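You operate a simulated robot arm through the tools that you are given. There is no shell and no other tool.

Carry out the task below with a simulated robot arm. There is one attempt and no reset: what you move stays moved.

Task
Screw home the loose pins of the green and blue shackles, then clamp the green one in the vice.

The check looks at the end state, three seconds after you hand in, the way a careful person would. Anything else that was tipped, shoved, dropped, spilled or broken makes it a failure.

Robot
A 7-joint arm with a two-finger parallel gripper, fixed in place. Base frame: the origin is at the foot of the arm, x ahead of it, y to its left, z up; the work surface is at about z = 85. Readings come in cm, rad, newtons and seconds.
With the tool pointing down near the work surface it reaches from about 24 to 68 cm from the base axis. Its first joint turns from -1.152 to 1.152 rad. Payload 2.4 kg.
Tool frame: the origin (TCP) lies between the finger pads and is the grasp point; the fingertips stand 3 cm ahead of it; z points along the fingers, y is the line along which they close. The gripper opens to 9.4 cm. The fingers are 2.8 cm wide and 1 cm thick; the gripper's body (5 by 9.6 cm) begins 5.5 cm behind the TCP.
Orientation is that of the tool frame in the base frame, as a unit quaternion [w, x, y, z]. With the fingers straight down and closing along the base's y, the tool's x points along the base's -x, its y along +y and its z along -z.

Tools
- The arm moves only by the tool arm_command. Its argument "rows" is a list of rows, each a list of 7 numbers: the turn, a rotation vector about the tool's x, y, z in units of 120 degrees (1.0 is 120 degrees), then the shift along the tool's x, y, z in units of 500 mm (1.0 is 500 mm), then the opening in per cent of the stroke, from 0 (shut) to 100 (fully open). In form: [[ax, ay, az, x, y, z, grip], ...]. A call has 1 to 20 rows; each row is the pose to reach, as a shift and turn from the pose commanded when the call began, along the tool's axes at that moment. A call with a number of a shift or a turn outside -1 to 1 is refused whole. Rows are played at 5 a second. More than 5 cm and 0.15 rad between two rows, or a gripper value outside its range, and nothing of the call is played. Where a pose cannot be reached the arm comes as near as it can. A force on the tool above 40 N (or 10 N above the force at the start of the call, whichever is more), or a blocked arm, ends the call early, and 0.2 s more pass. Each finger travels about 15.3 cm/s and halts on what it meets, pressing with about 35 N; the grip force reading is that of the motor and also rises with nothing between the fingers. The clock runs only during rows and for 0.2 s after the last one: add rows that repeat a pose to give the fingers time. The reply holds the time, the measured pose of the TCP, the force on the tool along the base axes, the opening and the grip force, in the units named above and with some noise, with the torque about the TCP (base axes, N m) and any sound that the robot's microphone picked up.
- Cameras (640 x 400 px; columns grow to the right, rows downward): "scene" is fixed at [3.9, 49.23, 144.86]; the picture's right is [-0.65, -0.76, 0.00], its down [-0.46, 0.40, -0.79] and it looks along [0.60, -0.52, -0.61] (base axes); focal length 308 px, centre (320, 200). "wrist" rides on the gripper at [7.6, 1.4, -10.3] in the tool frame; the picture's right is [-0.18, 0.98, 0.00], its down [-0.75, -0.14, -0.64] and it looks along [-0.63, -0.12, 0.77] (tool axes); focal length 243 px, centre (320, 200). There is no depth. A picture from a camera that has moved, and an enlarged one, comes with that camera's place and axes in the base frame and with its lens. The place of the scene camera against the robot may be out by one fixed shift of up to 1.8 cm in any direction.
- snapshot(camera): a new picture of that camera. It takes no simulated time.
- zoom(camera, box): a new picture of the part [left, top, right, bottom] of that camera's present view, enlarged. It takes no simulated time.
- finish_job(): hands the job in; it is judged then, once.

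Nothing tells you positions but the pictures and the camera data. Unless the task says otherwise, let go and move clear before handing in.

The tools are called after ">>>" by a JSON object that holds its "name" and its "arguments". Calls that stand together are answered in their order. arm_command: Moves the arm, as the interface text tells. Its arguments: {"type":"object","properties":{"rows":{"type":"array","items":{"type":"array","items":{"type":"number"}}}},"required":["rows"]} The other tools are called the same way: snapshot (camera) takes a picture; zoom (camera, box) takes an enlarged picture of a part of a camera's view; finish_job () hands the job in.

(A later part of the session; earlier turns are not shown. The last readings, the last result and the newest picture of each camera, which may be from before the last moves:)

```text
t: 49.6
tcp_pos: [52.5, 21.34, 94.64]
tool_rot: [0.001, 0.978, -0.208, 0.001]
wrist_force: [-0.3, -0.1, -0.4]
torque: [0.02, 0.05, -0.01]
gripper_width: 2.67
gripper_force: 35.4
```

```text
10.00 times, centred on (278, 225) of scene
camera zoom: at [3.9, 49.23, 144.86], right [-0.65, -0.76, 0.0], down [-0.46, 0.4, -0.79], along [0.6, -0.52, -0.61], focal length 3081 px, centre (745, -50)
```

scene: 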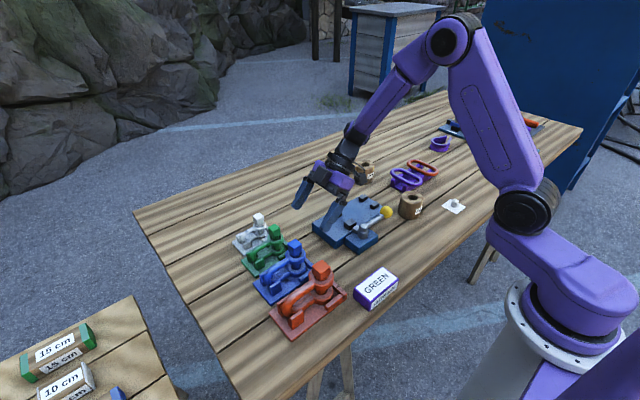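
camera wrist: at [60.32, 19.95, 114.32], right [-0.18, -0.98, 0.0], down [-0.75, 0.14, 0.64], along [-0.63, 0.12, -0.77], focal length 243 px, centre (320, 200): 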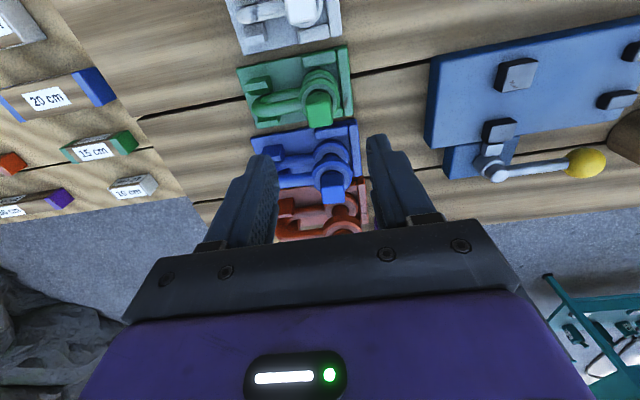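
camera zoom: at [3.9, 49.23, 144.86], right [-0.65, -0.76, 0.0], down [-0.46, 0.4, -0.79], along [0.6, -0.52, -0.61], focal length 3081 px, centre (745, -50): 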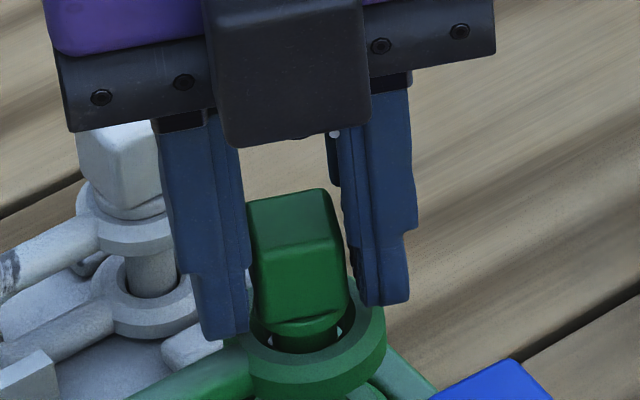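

Despite the wider reading the head turns cleanly with the gripper at near-zero torque. I continue clockwise another 96°.

>>> {"name": "arm_command", "arguments": {"rows": [[0, 0, 0.067, 0, 0, 0.0, 5], [0, 0, 0.133, 0, 0, 0.0, 5], [0, 0, 0.2, 0, 0, 0.0005, 5], [0, 0, 0.267, 0, 0, 0.0008, 5], [0, 0, 0.333, 0, 0, 0.001, 5], [0, 0, 0.4, 0, 0, 0.0012, 5], [0, 0, 0.467, 0, 0, 0.0014, 5], [0, 0, 0.533, 0, 0, 0.0017, 5], [0, 0, 0.6, 0, 0, 0.002, 5], [0, 0, 0.667, 0, 0, 0.0022, 5], [0, 0, 0.733, 0, 0, 0.0025, 5], [0, 0, 0.8, 0, 0, 0.0028, 5]]}}

>>> {"name": "zoom", "arguments": {"camera": "wrist", "box": [230, 100, 410, 250]}}

>>> {"name": "zoom", "arguments": {"camera": "scene", "box": [250, 205, 310, 265]}}

```text
t: 52.2
tcp_pos: [52.49, 21.47, 94.44]
tool_rot: [-0.001, -0.5, 0.866, -0.001]
wrist_force: [1.6, -0.2, -2.7]
torque: [-0.11, -0.15, 0.04]
gripper_width: 2.66
gripper_force: 35.1
```

```text
2.67 times, centred on (320, 175) of wrist
camera zoom: at [47.5, 15.48, 104.56], right [-0.76, 0.65, 0.0], down [0.5, 0.58, 0.64], along [0.42, 0.49, -0.77], focal length 647 px, centre (320, 267)
```

zoom: 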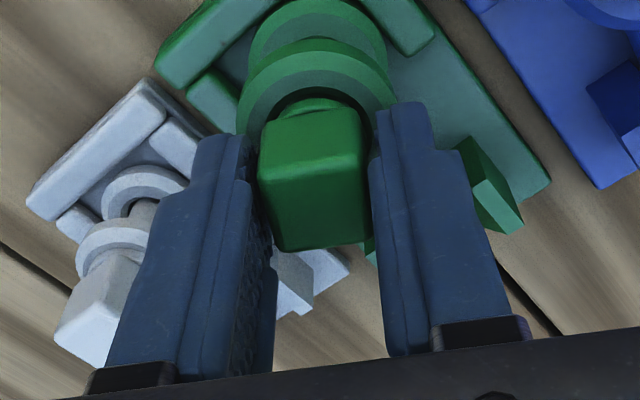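

```text
6.67 times, centred on (280, 235) of scene
camera zoom: at [3.91, 49.23, 144.86], right [-0.65, -0.76, 0.0], down [-0.46, 0.4, -0.79], along [0.6, -0.52, -0.61], focal length 2054 px, centre (587, -33)
```

zoom: 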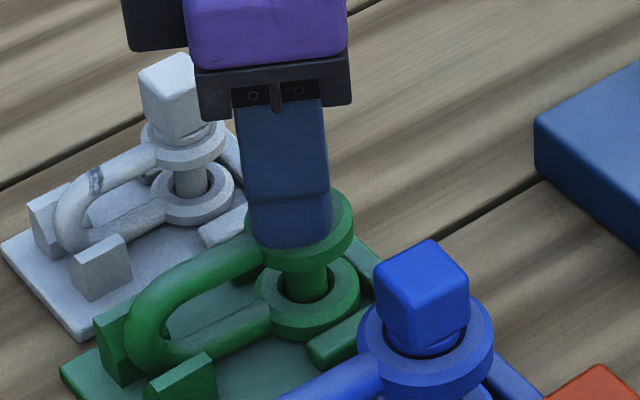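

Forces remain small at 120° total. I continue in smaller steps, watching the torque about z.

>>> {"name": "arm_command", "arguments": {"rows": [[0, 0, 0.06, 0, 0, 0.0002, 5], [0, 0, 0.125, 0, 0, 0.0005, 5], [0, 0, 0.19, 0, 0, 0.0008, 5], [0, 0, 0.25, 0, 0, 0.001, 5]]}}

```text
t: 53.2
tcp_pos: [52.72, 21.38, 94.27]
tool_rot: [0.001, -0.257, 0.966, 0.001]
wrist_force: [8.0, -1.3, -2.1]
torque: [-0.12, -0.59, 0.02]
gripper_width: 2.64
gripper_force: 35.0
```

>>> {"name": "arm_command", "arguments": {"rows": [[0, 0, 0, 0, 0, 0, 40], [0, 0, 0, 0, 0, 0, 48], [0, 0, 0, 0, 0, 0, 48]]}}

>>> {"name": "zoom", "arguments": {"camera": "wrist", "box": [230, 100, 410, 250]}}

>>> {"name": "zoom", "arguments": {"camera": "scene", "box": [250, 205, 300, 255]}}

```text
t: 54.0
tcp_pos: [52.44, 21.51, 94.26]
tool_rot: [0.0, -0.259, 0.966, 0.0]
wrist_force: [0.6, 0.1, 0.7]
torque: [-0.02, 0.01, -0.02]
gripper_width: 4.52
gripper_force: 0.1
```

```text
2.67 times, centred on (320, 175) of wrist
camera zoom: at [45.22, 18.74, 104.49], right [-0.33, 0.94, 0.0], down [0.72, 0.26, 0.64], along [0.61, 0.21, -0.77], focal length 647 px, centre (320, 267)
```

zoom: 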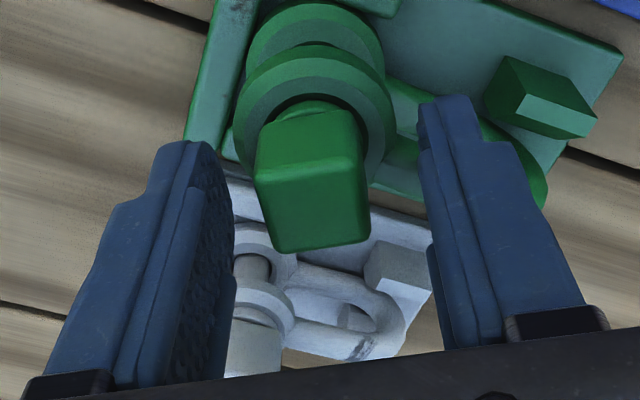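

```text
8.00 times, centred on (275, 230) of scene
camera zoom: at [3.9, 49.23, 144.86], right [-0.65, -0.76, 0.0], down [-0.46, 0.4, -0.79], along [0.6, -0.52, -0.61], focal length 2465 px, centre (680, -40)
```

zoom: 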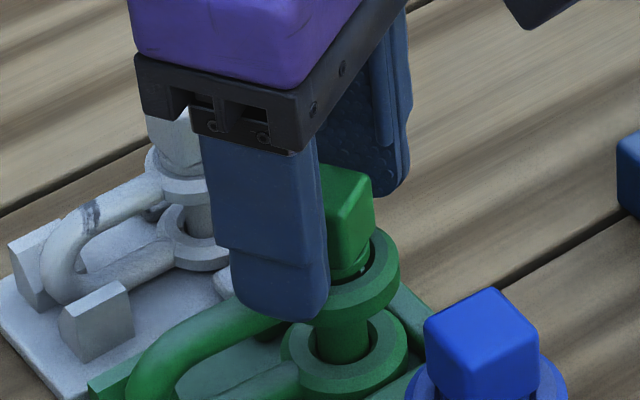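

>>> {"name": "arm_command", "arguments": {"rows": [[0, 0, 0, -0.0031, -0.0006, 0.002, 48], [0, 0, 0, -0.0031, -0.0006, 0.002, 30], [0, 0, 0, -0.0031, -0.0006, 0.002, 10], [0, 0, 0, -0.0031, -0.0006, 0.002, 5], [0, 0, 0, -0.0031, -0.0006, 0.002, 5], [0, 0, 0.06, -0.0031, -0.0006, 0.002, 5], [0, 0, 0.12, -0.0031, -0.0006, 0.0025, 5], [0, 0, 0.18, -0.0031, -0.0006, 0.003, 5], [0, 0, 0.2, -0.0031, -0.0006, 0.003, 5]]}}

>>> {"name": "zoom", "arguments": {"camera": "wrist", "box": [230, 100, 410, 250]}}

```text
t: 56.0
tcp_pos: [52.72, 21.5, 94.13]
tool_rot: [0.001, -0.051, 0.999, 0.0]
wrist_force: [5.0, -2.5, 0.5]
torque: [-0.2, -0.31, 0.02]
gripper_width: 2.66
gripper_force: 35.2
```

```text
2.67 times, centred on (320, 175) of wrist
camera zoom: at [44.99, 22.02, 104.35], right [0.08, 1.0, 0.0], down [0.76, -0.06, 0.64], along [0.64, -0.05, -0.77], focal length 647 px, centre (320, 267)
```

zoom: 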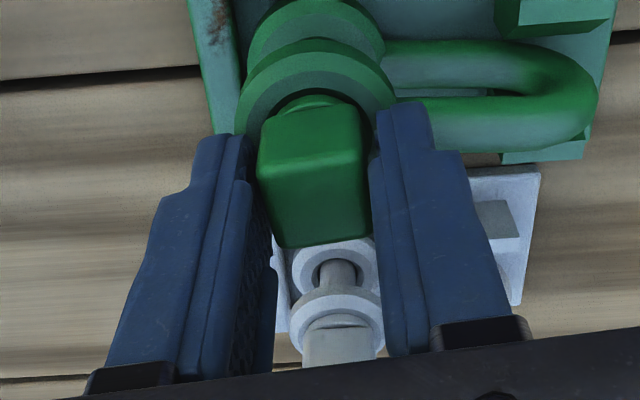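

>>> {"name": "arm_command", "arguments": {"rows": [[0, 0, 0.06, 0, 0, 0.0003, 5], [0, 0, 0.12, 0, 0, 0.0006, 5], [0, 0, 0.18, 0, 0, 0.001, 5], [0, 0, 0.2, 0, 0, 0.001, 5]]}}

>>> {"name": "zoom", "arguments": {"camera": "wrist", "box": [230, 50, 410, 200]}}

>>> {"name": "zoom", "arguments": {"camera": "scene", "box": [250, 205, 300, 255]}}

```text
t: 57.0
tcp_pos: [52.73, 21.32, 94.2]
tool_rot: [-0.001, 0.158, 0.988, -0.002]
wrist_force: [0.6, -8.1, 5.6]
torque: [-0.25, 0.02, 0.32]
gripper_width: 2.65
gripper_force: 35.0
```

```text
2.67 times, centred on (320, 125) of wrist
camera zoom: at [45.87, 25.05, 104.31], right [0.48, 0.88, 0.0], down [0.67, -0.37, 0.64], along [0.56, -0.31, -0.77], focal length 647 px, centre (320, 400)
```

zoom: 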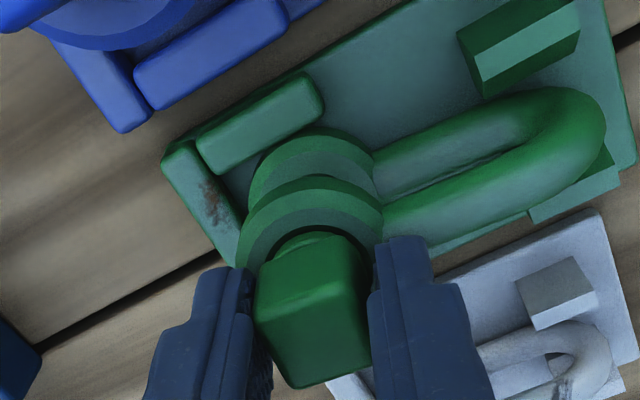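

```text
8.00 times, centred on (275, 230) of scene
camera zoom: at [3.89, 49.2, 144.87], right [-0.65, -0.76, 0.0], down [-0.46, 0.4, -0.79], along [0.6, -0.52, -0.61], focal length 2465 px, centre (680, -40)
```

zoom: 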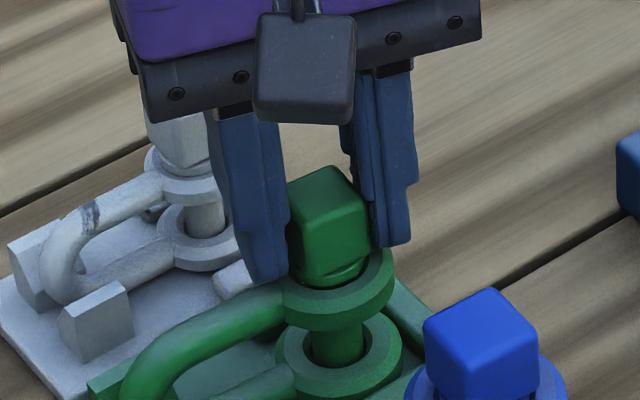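

>>> {"name": "arm_command", "arguments": {"rows": [[0, 0, 0.05, 0, 0, 0, 5], [0, 0, 0.1, 0, 0, 0, 5]]}}

>>> {"name": "zoom", "arguments": {"camera": "wrist", "box": [230, 50, 410, 200]}}

>>> {"name": "zoom", "arguments": {"camera": "scene", "box": [250, 205, 300, 255]}}

```text
t: 57.6
tcp_pos: [52.78, 21.32, 94.15]
tool_rot: [-0.001, 0.26, 0.966, 0.0]
wrist_force: [-1.8, -14.1, 10.8]
torque: [-0.5, 0.09, 0.97]
gripper_width: 2.73
gripper_force: 34.6
```

```text
2.67 times, centred on (320, 125) of wrist
camera zoom: at [46.83, 26.32, 104.32], right [0.65, 0.76, 0.0], down [0.58, -0.5, 0.64], along [0.49, -0.42, -0.77], focal length 647 px, centre (320, 400)
```

zoom: 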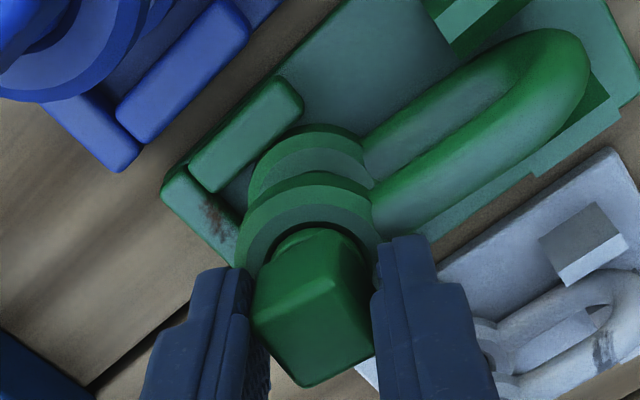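

```text
8.00 times, centred on (275, 230) of scene
camera zoom: at [3.88, 49.18, 144.88], right [-0.65, -0.76, 0.0], down [-0.46, 0.4, -0.79], along [0.6, -0.52, -0.61], focal length 2465 px, centre (680, -40)
```

zoom: 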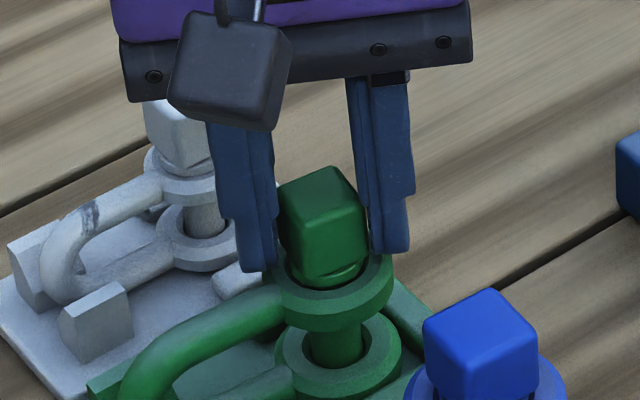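

Torque climbed to 0.97 N·m and the head no longer follows: green is home at ≈200°. I release, raise and inspect it.

>>> {"name": "arm_command", "arguments": {"rows": [[0, 0, 0, 0, 0, 0, 40], [0, 0, 0, 0, 0, 0, 50], [0, 0, 0, 0, 0, 0, 50], [0, 0, 0, 0, 0, -0.04, 55], [0, 0, 0, 0, 0, -0.1, 60], [0, 0, 0, 0, 0, -0.18, 60], [0, 0, 0, 0, 0, -0.22, 60]]}}

>>> {"name": "zoom", "arguments": {"camera": "scene", "box": [250, 205, 300, 255]}}

>>> {"name": "snapshot", "arguments": {"camera": "wrist"}}

>>> {"name": "zoom", "arguments": {"camera": "scene", "box": [225, 205, 325, 305]}}

```text
t: 59.2
tcp_pos: [52.72, 21.46, 105.14]
tool_rot: [0.0, 0.259, 0.966, 0.0]
wrist_force: [-0.1, -0.4, 0.5]
torque: [-0.01, 0.02, -0.01]
gripper_width: 5.65
gripper_force: 0.0
```

```text
8.00 times, centred on (275, 230) of scene
camera zoom: at [3.89, 49.23, 144.86], right [-0.65, -0.76, 0.0], down [-0.46, 0.4, -0.79], along [0.6, -0.52, -0.61], focal length 2465 px, centre (680, -40)
```

zoom: 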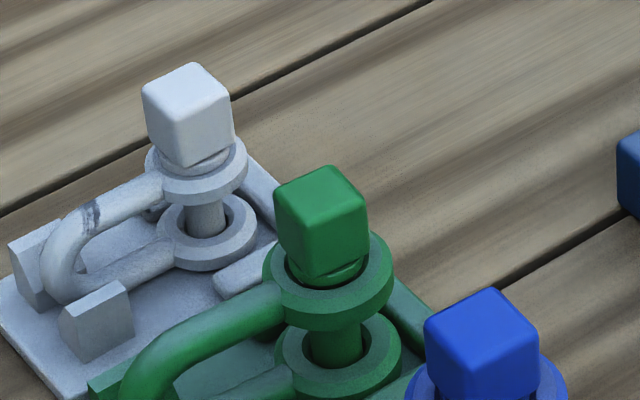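

```text
taken
camera wrist: at [46.78, 26.47, 115.35], right [0.65, 0.76, 0.0], down [0.58, -0.5, 0.64], along [0.49, -0.42, -0.77], focal length 243 px, centre (320, 200)
```

wrist: 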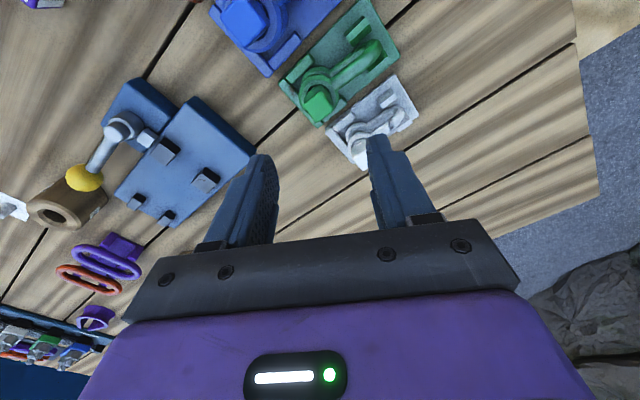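

```text
4.00 times, centred on (275, 255) of scene
camera zoom: at [3.89, 49.23, 144.86], right [-0.65, -0.76, 0.0], down [-0.46, 0.4, -0.79], along [0.6, -0.52, -0.61], focal length 1232 px, centre (500, -20)
```

zoom: 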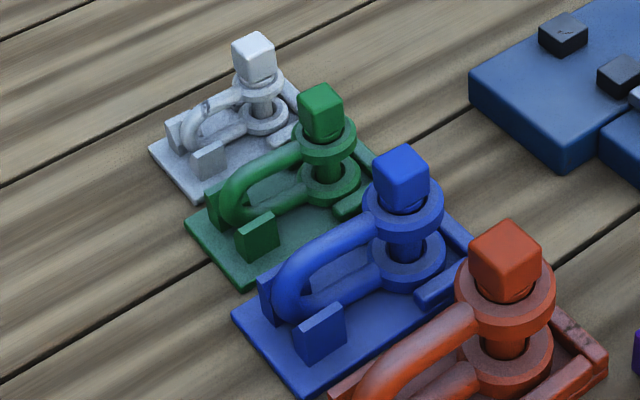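

Both pins are now home and all shackles sit in their cradles. Next I measure the vice properly from the +y side.

>>> {"name": "arm_command", "arguments": {"rows": [[0, 0, 0.0625, 0, 0, 0, 100], [0, 0, 0.125, 0, 0, 0, 100], [0, 0, 0.1875, 0, 0, 0, 100], [0, 0, 0.25, 0, 0, 0, 100], [0, 0, 0.3125, 0, 0, 0, 100], [0, 0, 0.375, 0, 0, 0, 100], [0, 0, 0.4375, 0, 0, 0, 100], [0, 0, 0.5, 0, 0, 0, 100], [0, 0, 0.5, 0, 0, 0, 100]]}}

```text
t: 61.2
tcp_pos: [52.7, 21.46, 105.07]
tool_rot: [0.0, 0.707, 0.707, 0.0]
wrist_force: [1.2, -0.2, -0.1]
torque: [0.01, -0.05, 0.01]
gripper_width: 9.38
gripper_force: 0.1
```

>>> {"name": "arm_command", "arguments": {"rows": [[0, 0, 0, -0.06, -0.02, 0, 100], [0, 0, 0, -0.12, -0.045, 0, 100], [0, 0, 0, -0.18, -0.07, 0, 100], [0, 0, 0, -0.24, -0.09, 0, 100], [0, 0, 0, -0.289, -0.104, 0, 100], [0, 0, 0, -0.289, -0.104, 0, 100]]}}

>>> {"name": "snapshot", "arguments": {"camera": "wrist"}}

>>> {"name": "zoom", "arguments": {"camera": "wrist", "box": [230, 40, 430, 200]}}

```text
t: 62.6
tcp_pos: [47.5, 6.98, 105.04]
tool_rot: [0.0, 0.706, 0.708, 0.0]
wrist_force: [-0.7, 0.1, -0.1]
torque: [0.01, 0.01, -0.02]
gripper_width: 9.4
gripper_force: 0.2
```

```text
taken
camera wrist: at [48.92, 14.5, 115.34], right [0.98, -0.18, 0.0], down [-0.14, -0.75, 0.64], along [-0.12, -0.63, -0.77], focal length 243 px, centre (320, 200)
```

wrist: 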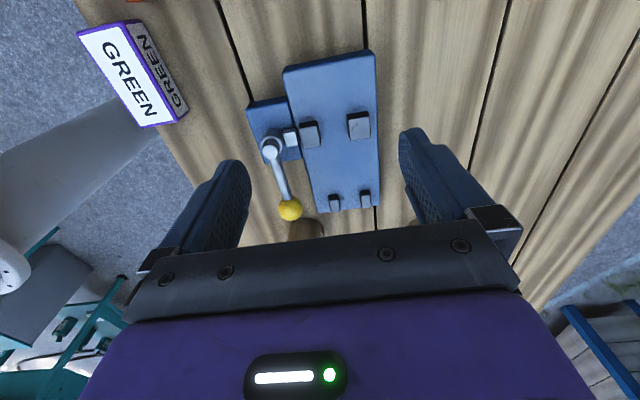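

```text
2.50 times, centred on (330, 120) of wrist
camera zoom: at [48.92, 14.5, 115.34], right [0.98, -0.18, 0.0], down [-0.14, -0.75, 0.64], along [-0.12, -0.63, -0.77], focal length 606 px, centre (295, 400)
```

zoom: 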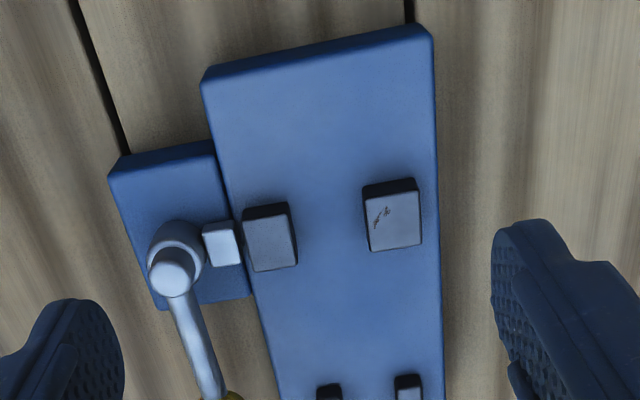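

The jaw faces measure x≈46.7 and x≈50.1 (gap ≈3.4 cm) at y 1.2–4.0, top z≈89.3, while green's ears are ≈4.1 cm across. So the vice may currently be closed; I'll look closer at the lever and jaws.

>>> {"name": "zoom", "arguments": {"camera": "wrist", "box": [250, 80, 390, 220]}}

>>> {"name": "zoom", "arguments": {"camera": "wrist", "box": [255, 100, 315, 160]}}

>>> {"name": "zoom", "arguments": {"camera": "scene", "box": [305, 185, 400, 260]}}

>>> {"name": "zoom", "arguments": {"camera": "scene", "box": [335, 205, 395, 255]}}

```text
2.86 times, centred on (320, 150) of wrist
camera zoom: at [48.92, 14.5, 115.34], right [0.98, -0.18, 0.0], down [-0.14, -0.75, 0.64], along [-0.12, -0.63, -0.77], focal length 693 px, centre (320, 343)
```

zoom: 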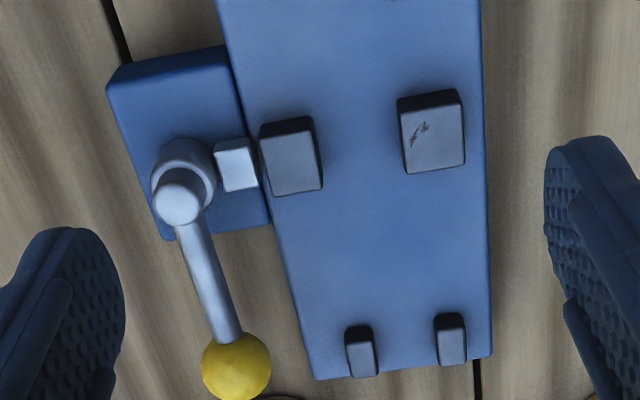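

```text
6.67 times, centred on (285, 130) of wrist
camera zoom: at [48.92, 14.5, 115.34], right [0.98, -0.18, 0.0], down [-0.14, -0.75, 0.64], along [-0.12, -0.63, -0.77], focal length 1618 px, centre (553, 667)
```

zoom: 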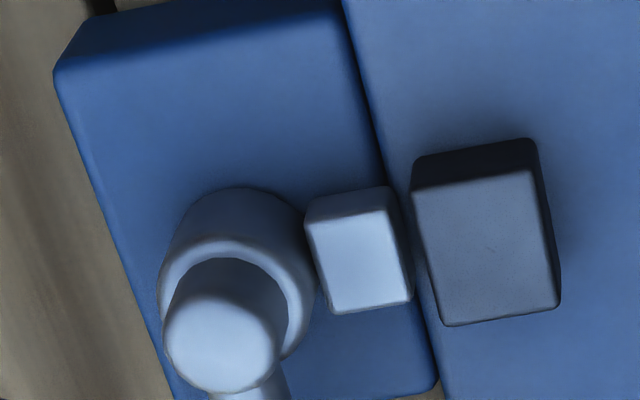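

```text
5.33 times, centred on (352, 222) of scene
camera zoom: at [3.9, 49.23, 144.86], right [-0.65, -0.76, 0.0], down [-0.46, 0.4, -0.79], along [0.6, -0.52, -0.61], focal length 1643 px, centre (147, 80)
```

zoom: 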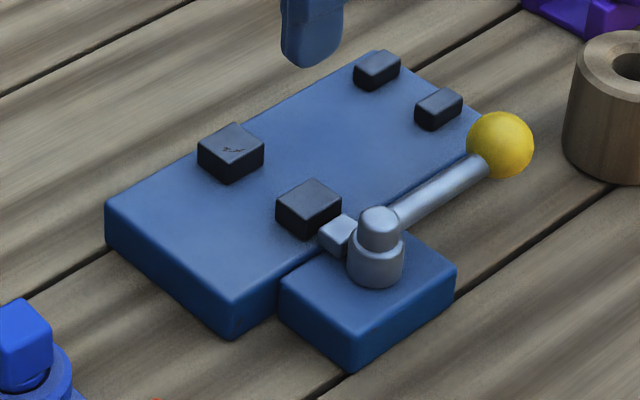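

```text
8.00 times, centred on (365, 230) of scene
camera zoom: at [3.9, 49.23, 144.86], right [-0.65, -0.76, 0.0], down [-0.46, 0.4, -0.79], along [0.6, -0.52, -0.61], focal length 2465 px, centre (-40, -40)
```

zoom: 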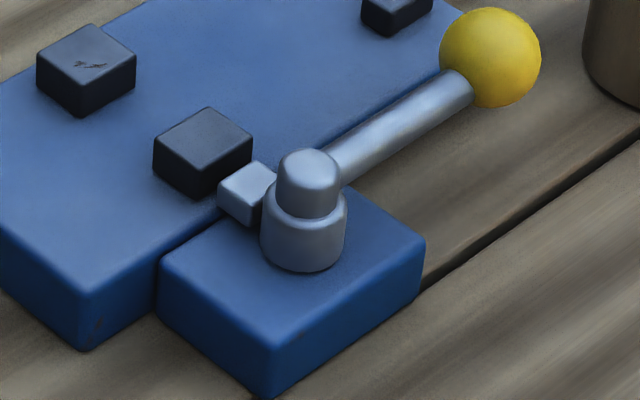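

The knob is a ≈3.3 cm sphere at about (41.0, −6.25, 90.9), with its pivot at (41.0, 2.5). Before picking the shackle I'll test which way the lever moves the jaw. First I reorient the wrist to yaw −90° above the knob.

>>> {"name": "arm_command", "arguments": {"rows": [[0, 0, -0.071, -0.01, -0.005, 0, 80], [0, 0, -0.142, -0.02, -0.01, 0, 80], [0, 0, -0.213, -0.03, -0.015, 0, 80], [0, 0, -0.284, -0.04, -0.02, 0, 80], [0, 0, -0.355, -0.05, -0.025, 0, 80], [0, 0, -0.426, -0.06, -0.03, 0, 80], [0, 0, -0.497, -0.07, -0.035, 0, 80], [0, 0, -0.568, -0.08, -0.04, 0, 80], [0, 0, -0.639, -0.09, -0.045, 0, 80], [0, 0, -0.71, -0.1, -0.05, 0, 80], [0, 0, -0.781, -0.11, -0.055, 0, 80], [0, 0, -0.852, -0.12, -0.06, 0, 80], [0, 0, -0.923, -0.13, -0.065, 0, 80], [0, 0, -1.0, -0.14, -0.07, 0, 80], [0, 0, -1.0, -0.14, -0.07, 0, 80]]}}

```text
refused: row 14 steps farther than a row can; nothing moved
```

>>> {"name": "arm_command", "arguments": {"rows": [[0, 0, -0.07, -0.01, -0.005, 0, 80], [0, 0, -0.14, -0.02, -0.01, 0, 80], [0, 0, -0.21, -0.03, -0.015, 0, 80], [0, 0, -0.28, -0.04, -0.02, 0, 80], [0, 0, -0.35, -0.05, -0.025, 0, 80], [0, 0, -0.42, -0.06, -0.03, 0, 80], [0, 0, -0.49, -0.07, -0.035, 0, 80], [0, 0, -0.56, -0.08, -0.04, 0, 80], [0, 0, -0.63, -0.09, -0.045, 0, 80], [0, 0, -0.7, -0.1, -0.05, 0, 80], [0, 0, -0.77, -0.11, -0.055, 0, 80], [0, 0, -0.84, -0.12, -0.06, 0, 80], [0, 0, -0.91, -0.13, -0.065, 0, 80], [0, 0, -0.96, -0.14, -0.07, 0, 80], [0, 0, -1.0, -0.14, -0.07, 0, 80]]}}

```text
t: 65.8
tcp_pos: [43.81, -0.02, 105.08]
tool_rot: [0.0, -0.261, 0.965, 0.0]
wrist_force: [0.3, 0.6, 0.3]
torque: [0.0, 0.01, -0.02]
gripper_width: 7.52
gripper_force: 0.0
```

>>> {"name": "arm_command", "arguments": {"rows": [[0, 0, -0.0625, 0.014, -0.01, 0, 80], [0, 0, -0.125, 0.028, -0.02, 0, 80], [0, 0, -0.1875, 0.042, -0.03, 0.01, 80], [0, 0, -0.25, 0.056, -0.04, 0.02, 80], [0, 0, -0.3125, 0.07, -0.05, 0.04, 80], [0, 0, -0.375, 0.084, -0.06, 0.06, 80], [0, 0, -0.4375, 0.098, -0.07, 0.08, 80], [0, 0, -0.5, 0.1117, -0.0794, 0.1, 80], [0, 0, -0.5, 0.1117, -0.0794, 0.1, 80]]}}

>>> {"name": "snapshot", "arguments": {"camera": "wrist"}}

>>> {"name": "zoom", "arguments": {"camera": "wrist", "box": [220, 40, 420, 200]}}

```text
t: 67.8
tcp_pos: [41.01, -6.17, 100.12]
tool_rot: [0.0, 0.708, -0.706, 0.0]
wrist_force: [0.1, 0.1, 1.2]
torque: [-0.03, 0.02, -0.01]
gripper_width: 7.53
gripper_force: 0.1
```

```text
taken
camera wrist: at [39.75, -13.88, 110.29], right [-0.98, 0.18, 0.0], down [0.14, 0.75, 0.64], along [0.12, 0.63, -0.77], focal length 243 px, centre (320, 200)
```

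wrist: 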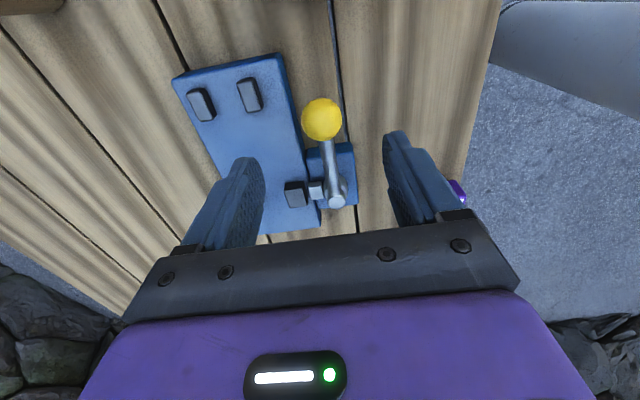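

```text
2.50 times, centred on (320, 120) of wrist
camera zoom: at [39.75, -13.88, 110.29], right [-0.98, 0.18, 0.0], down [0.14, 0.75, 0.64], along [0.12, 0.63, -0.77], focal length 606 px, centre (320, 400)
```

zoom: 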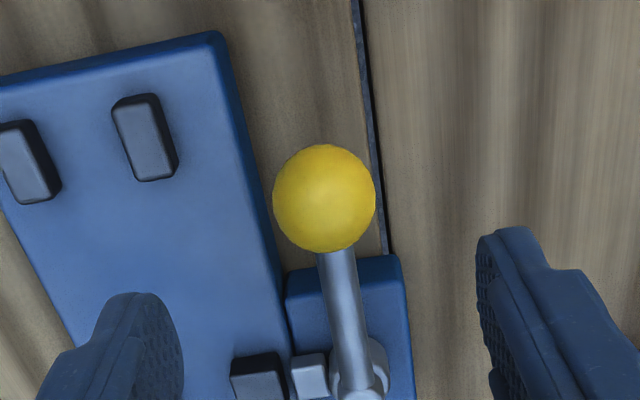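

>>> {"name": "arm_command", "arguments": {"rows": [[0, 0, 0, 0.003, 0, 0.04, 52], [0, 0, 0, 0.003, 0, 0.08, 52], [0, 0, 0, 0.003, 0, 0.12, 52], [0, 0, 0, 0.003, 0, 0.15, 52], [0, 0, 0, 0.003, 0, 0.166, 52], [0, 0, 0, 0.003, 0, 0.166, 52]]}}

>>> {"name": "zoom", "arguments": {"camera": "wrist", "box": [200, 40, 440, 240]}}

>>> {"name": "zoom", "arguments": {"camera": "scene", "box": [305, 165, 425, 265]}}

```text
t: 69.2
tcp_pos: [41.04, -6.32, 91.73]
tool_rot: [0.0, -0.707, 0.707, 0.0]
wrist_force: [0.6, -0.4, -0.1]
torque: [0.01, 0.04, 0.0]
gripper_width: 4.93
gripper_force: 0.1
```

```text
2.00 times, centred on (320, 140) of wrist
camera zoom: at [39.7, -14.0, 101.99], right [-0.98, 0.18, 0.0], down [0.14, 0.75, 0.64], along [0.12, 0.63, -0.77], focal length 485 px, centre (320, 320)
```

zoom: 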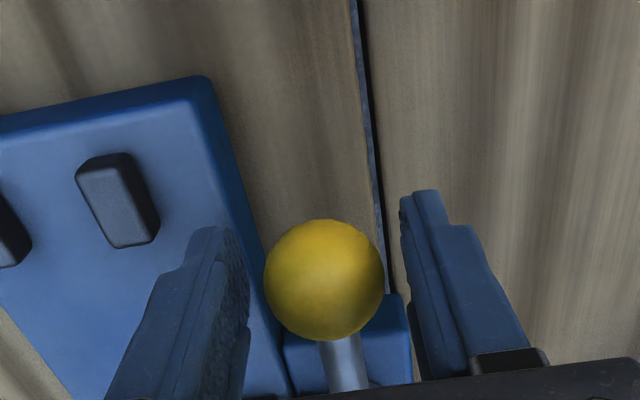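

```text
4.00 times, centred on (365, 215) of scene
camera zoom: at [3.9, 49.23, 144.86], right [-0.65, -0.76, 0.0], down [-0.46, 0.4, -0.79], along [0.6, -0.52, -0.61], focal length 1232 px, centre (140, 140)
```

zoom: 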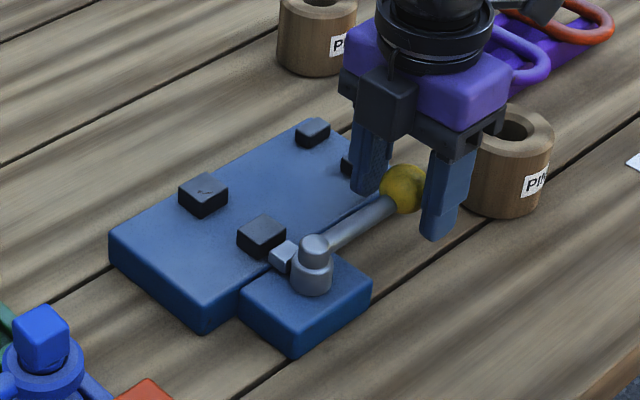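

The knob is centred between the fingers. I close on it gently.

>>> {"name": "arm_command", "arguments": {"rows": [[0, 0, 0, 0, 0, 0, 40], [0, 0, 0, 0, 0, 0, 30], [0, 0, 0, 0, 0, 0, 30], [0, 0, 0, 0, 0, 0, 30]]}}

```text
t: 70.2
tcp_pos: [41.08, -6.26, 91.81]
tool_rot: [0.0, -0.707, 0.708, 0.001]
wrist_force: [-7.1, -1.1, 0.8]
torque: [-0.03, 0.09, 0.08]
gripper_width: 3.36
gripper_force: 44.6
```

>>> {"name": "arm_command", "arguments": {"rows": [[0, 0, 0.02, 0, 0.0075, 0, 30], [0, 0, 0.0417, -0.0007, 0.0152, 0, 30], [0, 0, 0.0625, -0.0015, 0.0228, 0, 30], [0, 0, 0.0833, -0.0026, 0.0304, 0, 30], [0, 0, 0.0833, -0.0026, 0.0304, 0, 30]]}}

>>> {"name": "zoom", "arguments": {"camera": "scene", "box": [305, 165, 425, 265]}}

```text
t: 71.4
tcp_pos: [39.68, -6.21, 91.78]
tool_rot: [0.0, -0.643, 0.766, 0.0]
wrist_force: [-2.3, 5.2, -6.0]
torque: [-0.1, 0.02, 0.19]
gripper_width: 3.36
gripper_force: 45.4
```

```text
4.00 times, centred on (365, 215) of scene
camera zoom: at [3.9, 49.24, 144.86], right [-0.65, -0.76, 0.0], down [-0.46, 0.4, -0.79], along [0.6, -0.52, -0.61], focal length 1232 px, centre (140, 140)
```

zoom: 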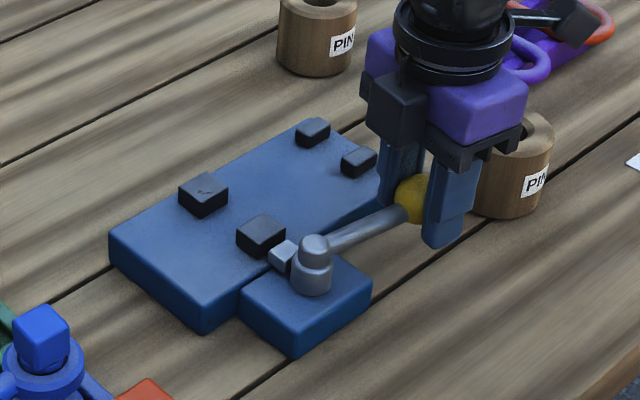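

The lever swings easily toward −x. I check whether the jaw or plunger moved.

>>> {"name": "zoom", "arguments": {"camera": "scene", "box": [335, 205, 395, 255]}}

```text
8.00 times, centred on (365, 230) of scene
camera zoom: at [3.9, 49.24, 144.86], right [-0.65, -0.76, 0.0], down [-0.46, 0.4, -0.79], along [0.6, -0.52, -0.61], focal length 2465 px, centre (-40, -40)
```

zoom: 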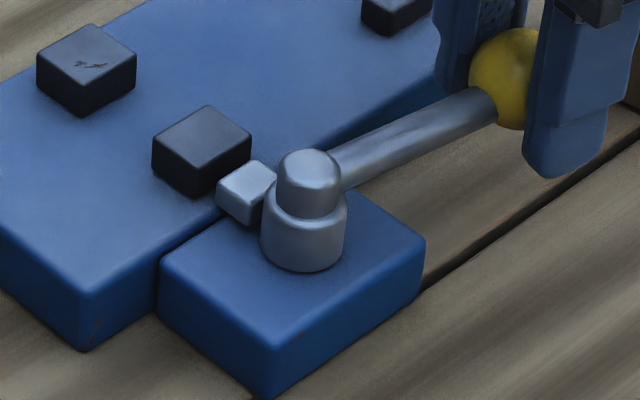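

Turning the lever clockwise moves the near jaw +x (closing), so the start position is the open side. I'll test whether the lever opens any further by going slightly past its starting angle.

>>> {"name": "arm_command", "arguments": {"rows": [[0, 0, -0.0208, 0, -0.0076, 0, 30], [0, 0, -0.0417, -0.0003, -0.0152, 0, 30], [0, 0, -0.0625, -0.001, -0.0228, 0, 30], [0, 0, -0.0833, -0.0023, -0.0304, 0, 30], [0, 0, -0.104, -0.004, -0.038, 0, 30], [0, 0, -0.125, -0.0059, -0.0453, 0, 30]]}}

>>> {"name": "zoom", "arguments": {"camera": "scene", "box": [335, 205, 395, 255]}}

```text
t: 72.8
tcp_pos: [40.94, -6.36, 91.66]
tool_rot: [0.008, 0.731, -0.682, -0.009]
wrist_force: [-6.2, 1.2, 13.8]
torque: [-0.05, 0.33, -0.04]
gripper_width: 3.35
gripper_force: 45.0
stopped in row 6: the force on the tool passed its limit at 42 N (the readings are from after the stop); the commanded pose is now the measured one
```

```text
8.00 times, centred on (365, 230) of scene
camera zoom: at [3.87, 49.23, 144.86], right [-0.65, -0.76, 0.0], down [-0.46, 0.4, -0.79], along [0.6, -0.52, -0.61], focal length 2465 px, centre (-40, -40)
```

zoom: 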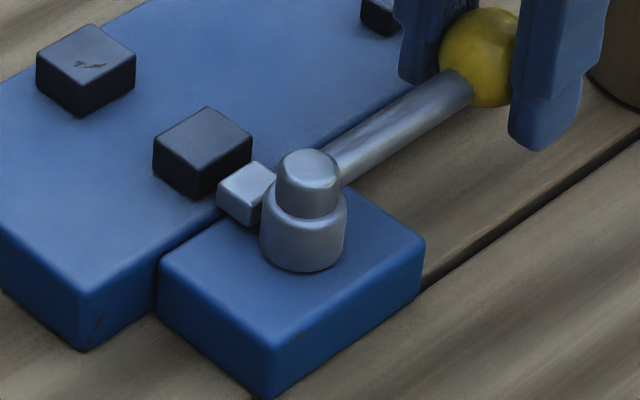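

There's a hard stop at the start angle, so the vice is fully open now (jaw gap ≈3.4 cm). I'll sweep the lever clockwise ~60° with nothing in it to learn the stroke; it's reversible.

>>> {"name": "arm_command", "arguments": {"rows": [[0, 0, 0.0325, 0, 0, 0, 30], [0, 0, 0.095, -0.0034, 0.0227, 0, 30], [0, 0, 0.1575, -0.0094, 0.0448, 0, 30], [0, 0, 0.22, -0.0182, 0.0659, 0, 30], [0, 0, 0.2825, -0.0297, 0.0857, 0, 30], [0, 0, 0.345, -0.0437, 0.1038, 0, 30], [0, 0, 0.4075, -0.06, 0.1199, 0, 30], [0, 0, 0.47, -0.0781, 0.1338, 0, 30], [0, 0, 0.5325, -0.098, 0.1452, 0, 30], [0, 0, 0.5325, -0.098, 0.1452, 0, 30]]}}

>>> {"name": "zoom", "arguments": {"camera": "scene", "box": [335, 205, 395, 255]}}

>>> {"name": "snapshot", "arguments": {"camera": "wrist"}}

```text
t: 75.0
tcp_pos: [33.45, -1.98, 91.83]
tool_rot: [-0.01, -0.259, 0.966, 0.004]
wrist_force: [-13.4, -6.9, -4.6]
torque: [-0.09, 0.12, 0.02]
gripper_width: 3.32
gripper_force: 44.9
```

```text
8.00 times, centred on (365, 230) of scene
camera zoom: at [3.86, 49.21, 144.87], right [-0.65, -0.76, 0.0], down [-0.46, 0.4, -0.79], along [0.6, -0.52, -0.61], focal length 2465 px, centre (-40, -40)
```

zoom: 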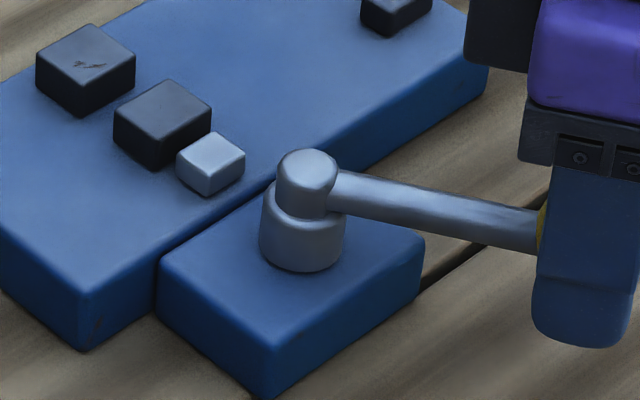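

```text
taken
camera wrist: at [26.34, -4.7, 102.19], right [-0.33, 0.94, 0.01], down [0.74, 0.25, 0.63], along [0.59, 0.21, -0.78], focal length 243 px, centre (320, 200)
```

wrist: 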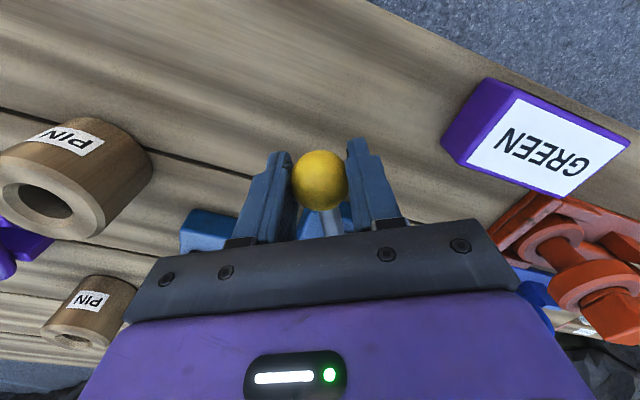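

A 60° lever turn moves the near jaw ≈2.06 cm, so the vice closes from 3.4 cm to near zero and will clamp green's bow bar (≈1.6 cm), not its 4 cm ears. I swing the lever back to open.

>>> {"name": "arm_command", "arguments": {"rows": [[0, 0, -0.0625, -0.0015, -0.0228, 0, 30], [0, 0, -0.125, -0.006, -0.0453, 0, 30], [0, 0, -0.1875, -0.0133, -0.067, 0, 30], [0, 0, -0.25, -0.0234, -0.0875, 0, 30], [0, 0, -0.3125, -0.0362, -0.1065, 0, 30], [0, 0, -0.375, -0.0513, -0.1237, 0, 30], [0, 0, -0.4375, -0.0685, -0.1388, 0, 30], [0, 0, -0.4917, -0.0849, -0.15, 0, 30], [0, 0, -0.4917, -0.0849, -0.15, 0, 30]]}}

>>> {"name": "zoom", "arguments": {"camera": "scene", "box": [335, 205, 395, 255]}}

```text
t: 77.0
tcp_pos: [41.09, -6.36, 91.81]
tool_rot: [-0.005, -0.703, 0.711, 0.007]
wrist_force: [-3.9, 1.9, 27.0]
torque: [0.73, 0.04, -0.19]
gripper_width: 3.34
gripper_force: 44.8
```

```text
8.00 times, centred on (365, 230) of scene
camera zoom: at [3.85, 49.24, 144.86], right [-0.65, -0.76, 0.0], down [-0.46, 0.4, -0.79], along [0.6, -0.52, -0.61], focal length 2465 px, centre (-40, -40)
```

zoom: 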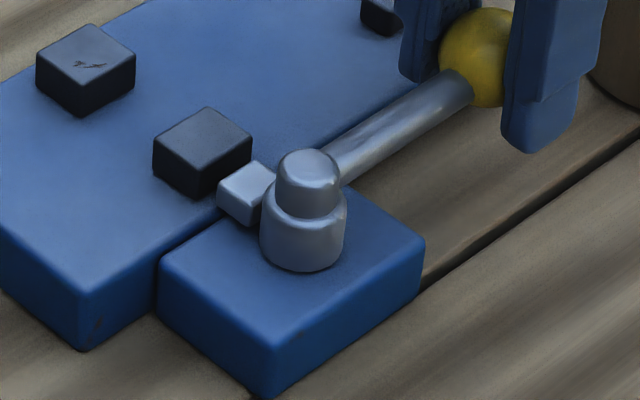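

>>> {"name": "arm_command", "arguments": {"rows": [[0, 0, 0, 0, 0, 0, 45], [0, 0, 0, 0, 0, 0, 53], [0, 0, 0, 0, 0, 0, 53], [0, 0, 0, 0, 0, -0.04, 53], [0, 0, 0, 0, 0, -0.1, 53], [0, 0, 0, 0, 0, -0.18, 60], [0, 0, 0, 0, 0, -0.26, 80], [0, 0, 0, 0, 0, -0.26, 100]]}}

>>> {"name": "snapshot", "arguments": {"camera": "scene"}}

```text
t: 78.8
tcp_pos: [41.29, -6.37, 104.67]
tool_rot: [-0.007, -0.701, 0.713, 0.008]
wrist_force: [0.0, -0.4, -1.0]
torque: [0.0, 0.04, 0.01]
gripper_width: 9.38
gripper_force: 0.0
```

```text
taken
```

scene: 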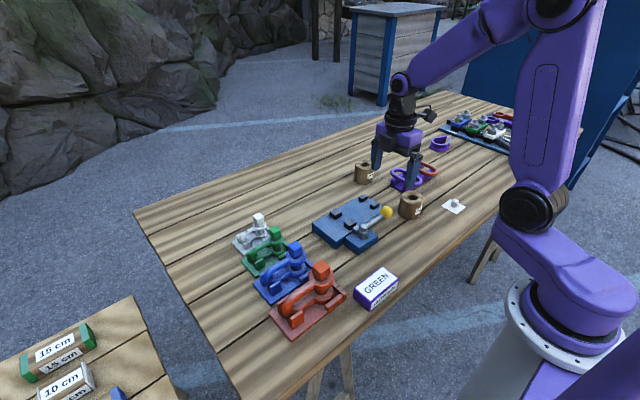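

Lever is back at open, with the jaws at full gap. Plan: grip green's upper leg with fingers closing along x, lift it, and set it on the vice plate with its legs between the jaws. I move above green's bow, correcting a slight tool tilt.

>>> {"name": "arm_command", "arguments": {"rows": [[0.002, 0, -0.002, -0.08, -0.03, 0, 80], [0.004, 0, -0.004, -0.16, -0.06, 0, 60], [0.006, 0, -0.006, -0.24, -0.09, 0, 50], [0.008, 0, -0.0083, -0.32, -0.12, 0, 45], [0.0101, 0.0008, -0.0083, -0.4, -0.15, 0, 45], [0.0101, 0.0008, -0.0083, -0.48, -0.18, 0, 45], [0.0101, 0.0008, -0.0083, -0.56, -0.21, 0.005, 45], [0.0101, 0.0008, -0.0083, -0.61, -0.23, 0.015, 45], [0.0101, 0.0008, -0.0083, -0.622, -0.2366, 0.03, 45], [0.0101, 0.0008, -0.0083, -0.622, -0.2366, 0.03, 45]]}}

>>> {"name": "snapshot", "arguments": {"camera": "wrist"}}

>>> {"name": "zoom", "arguments": {"camera": "wrist", "box": [230, 60, 410, 210]}}

```text
t: 81.0
tcp_pos: [53.56, 24.59, 102.89]
tool_rot: [0.0, 0.708, -0.706, 0.001]
wrist_force: [-0.1, -0.3, 0.4]
torque: [0.02, 0.0, 0.04]
gripper_width: 4.24
gripper_force: 0.2
```

```text
taken
camera wrist: at [52.15, 16.92, 113.14], right [-0.98, 0.18, 0.0], down [0.14, 0.75, 0.64], along [0.12, 0.63, -0.77], focal length 243 px, centre (320, 200)
```

wrist: 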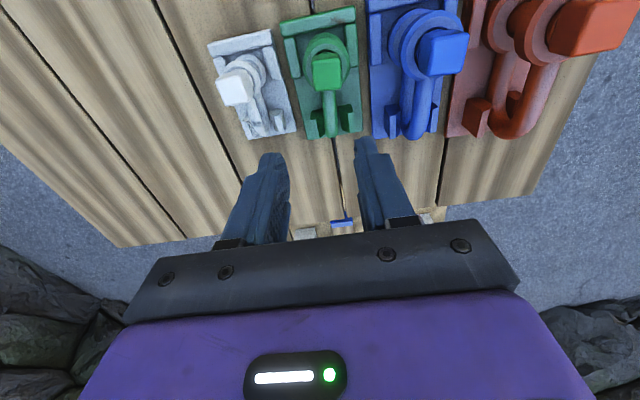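

```text
2.67 times, centred on (320, 135) of wrist
camera zoom: at [52.15, 16.92, 113.14], right [-0.98, 0.18, 0.0], down [0.14, 0.75, 0.64], along [0.12, 0.63, -0.77], focal length 647 px, centre (320, 373)
```

zoom: 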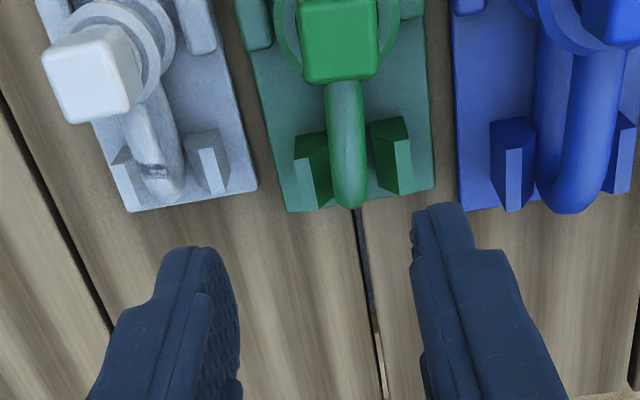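

Green's bow leans about 5° (toward the +x post), leg centre ≈(52.8, 24.95). I align the gripper with it and descend partway to verify.

>>> {"name": "arm_command", "arguments": {"rows": [[0, 0, 0.02, -0.0036, 0.0074, 0.03, 45], [0, 0, 0.0417, -0.0072, 0.0148, 0.07, 45], [0, 0, 0.0417, -0.0072, 0.0148, 0.11, 45], [0, 0, 0.0417, -0.0072, 0.0148, 0.15, 45], [0, 0, 0.0417, -0.0072, 0.0148, 0.16, 45], [0, 0, 0.0417, -0.0072, 0.0148, 0.16, 45]]}}

>>> {"name": "zoom", "arguments": {"camera": "wrist", "box": [220, 40, 420, 220]}}

>>> {"name": "zoom", "arguments": {"camera": "scene", "box": [230, 195, 310, 265]}}

```text
t: 82.4
tcp_pos: [52.7, 24.96, 94.89]
tool_rot: [0.001, -0.677, 0.736, 0.0]
wrist_force: [0.7, 0.6, -0.1]
torque: [0.0, -0.03, 0.02]
gripper_width: 4.24
gripper_force: 0.1
```

```text
2.22 times, centred on (320, 130) of wrist
camera zoom: at [50.72, 17.36, 105.09], right [-0.96, 0.27, 0.0], down [0.2, 0.74, 0.64], along [0.17, 0.62, -0.77], focal length 539 px, centre (320, 356)
```

zoom: 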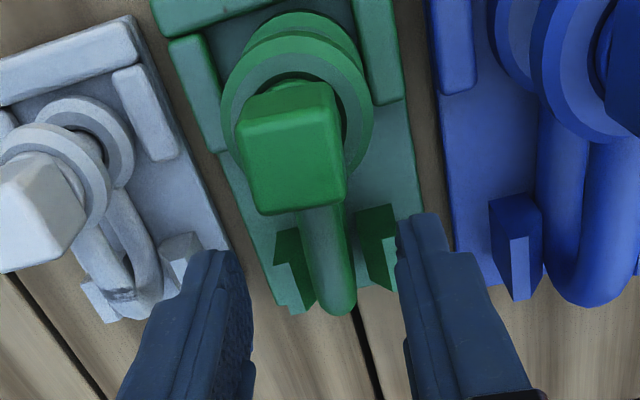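

```text
5.71 times, centred on (270, 230) of scene
camera zoom: at [3.9, 49.23, 144.86], right [-0.65, -0.76, 0.0], down [-0.46, 0.4, -0.79], along [0.6, -0.52, -0.61], focal length 1761 px, centre (606, 29)
```

zoom: 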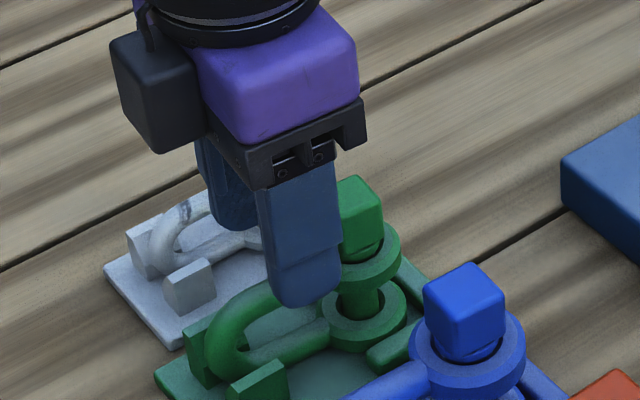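

>>> {"name": "arm_command", "arguments": {"rows": [[0, 0, 0, 0, 0, 0.025, 45], [0, 0, 0, 0, 0, 0.05, 45], [0, 0, 0, 0, 0, 0.0615, 45], [0, 0, 0, 0, 0, 0.0615, 45]]}}

>>> {"name": "zoom", "arguments": {"camera": "wrist", "box": [220, 80, 420, 260]}}

>>> {"name": "zoom", "arguments": {"camera": "scene", "box": [230, 195, 310, 265]}}

```text
t: 83.4
tcp_pos: [52.85, 24.88, 91.78]
tool_rot: [0.0, -0.677, 0.736, 0.0]
wrist_force: [-0.3, 0.1, 0.3]
torque: [0.0, 0.0, 0.02]
gripper_width: 4.26
gripper_force: 0.1
```

```text
2.22 times, centred on (320, 170) of wrist
camera zoom: at [50.71, 17.35, 102.04], right [-0.96, 0.27, 0.0], down [0.2, 0.74, 0.64], along [0.17, 0.62, -0.77], focal length 539 px, centre (320, 267)
```

zoom: 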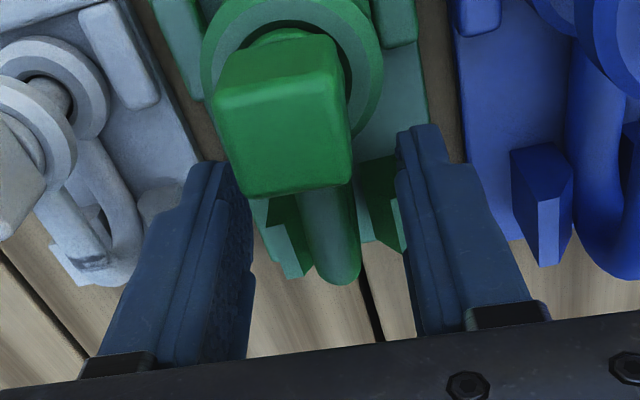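

```text
5.71 times, centred on (270, 230) of scene
camera zoom: at [3.9, 49.23, 144.86], right [-0.65, -0.76, 0.0], down [-0.46, 0.4, -0.79], along [0.6, -0.52, -0.61], focal length 1761 px, centre (606, 29)
```

zoom: 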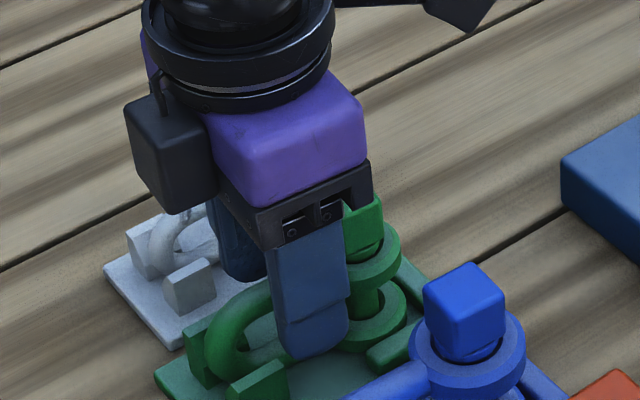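

>>> {"name": "arm_command", "arguments": {"rows": [[0, 0, 0, 0, 0, 0, 30], [0, 0, 0, 0, 0, 0, 15], [0, 0, 0, 0, 0, 0, 3], [0, 0, 0, 0, 0, 0, 3], [0, 0, 0, 0, 0, 0, 3]]}}

>>> {"name": "zoom", "arguments": {"camera": "wrist", "box": [220, 80, 420, 260]}}

>>> {"name": "zoom", "arguments": {"camera": "scene", "box": [230, 195, 310, 265]}}

```text
t: 84.6
tcp_pos: [52.87, 24.92, 91.74]
tool_rot: [-0.001, -0.677, 0.736, -0.001]
wrist_force: [-4.4, -1.0, 1.4]
torque: [-0.04, 0.1, 0.52]
gripper_width: 1.18
gripper_force: 34.9
```

```text
2.22 times, centred on (320, 170) of wrist
camera zoom: at [50.68, 17.36, 102.05], right [-0.96, 0.27, 0.0], down [0.2, 0.74, 0.64], along [0.17, 0.62, -0.77], focal length 539 px, centre (320, 267)
```

zoom: 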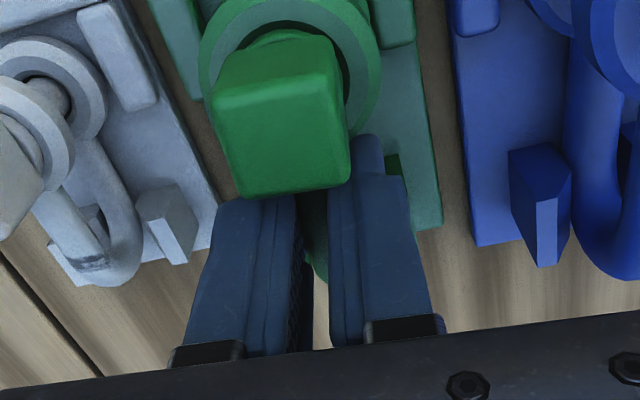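

```text
5.71 times, centred on (270, 230) of scene
camera zoom: at [3.88, 49.23, 144.86], right [-0.65, -0.76, 0.0], down [-0.46, 0.4, -0.79], along [0.6, -0.52, -0.61], focal length 1761 px, centre (606, 29)
```

zoom: 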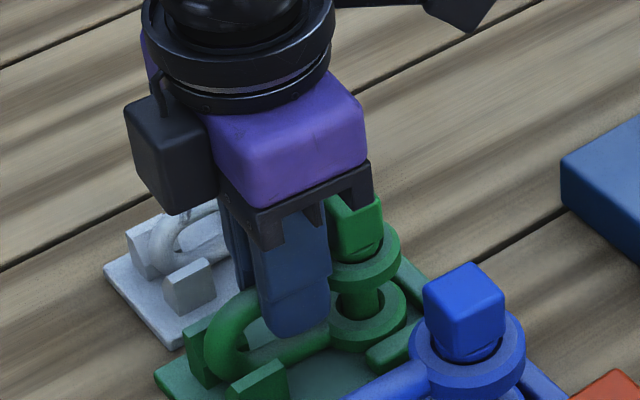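

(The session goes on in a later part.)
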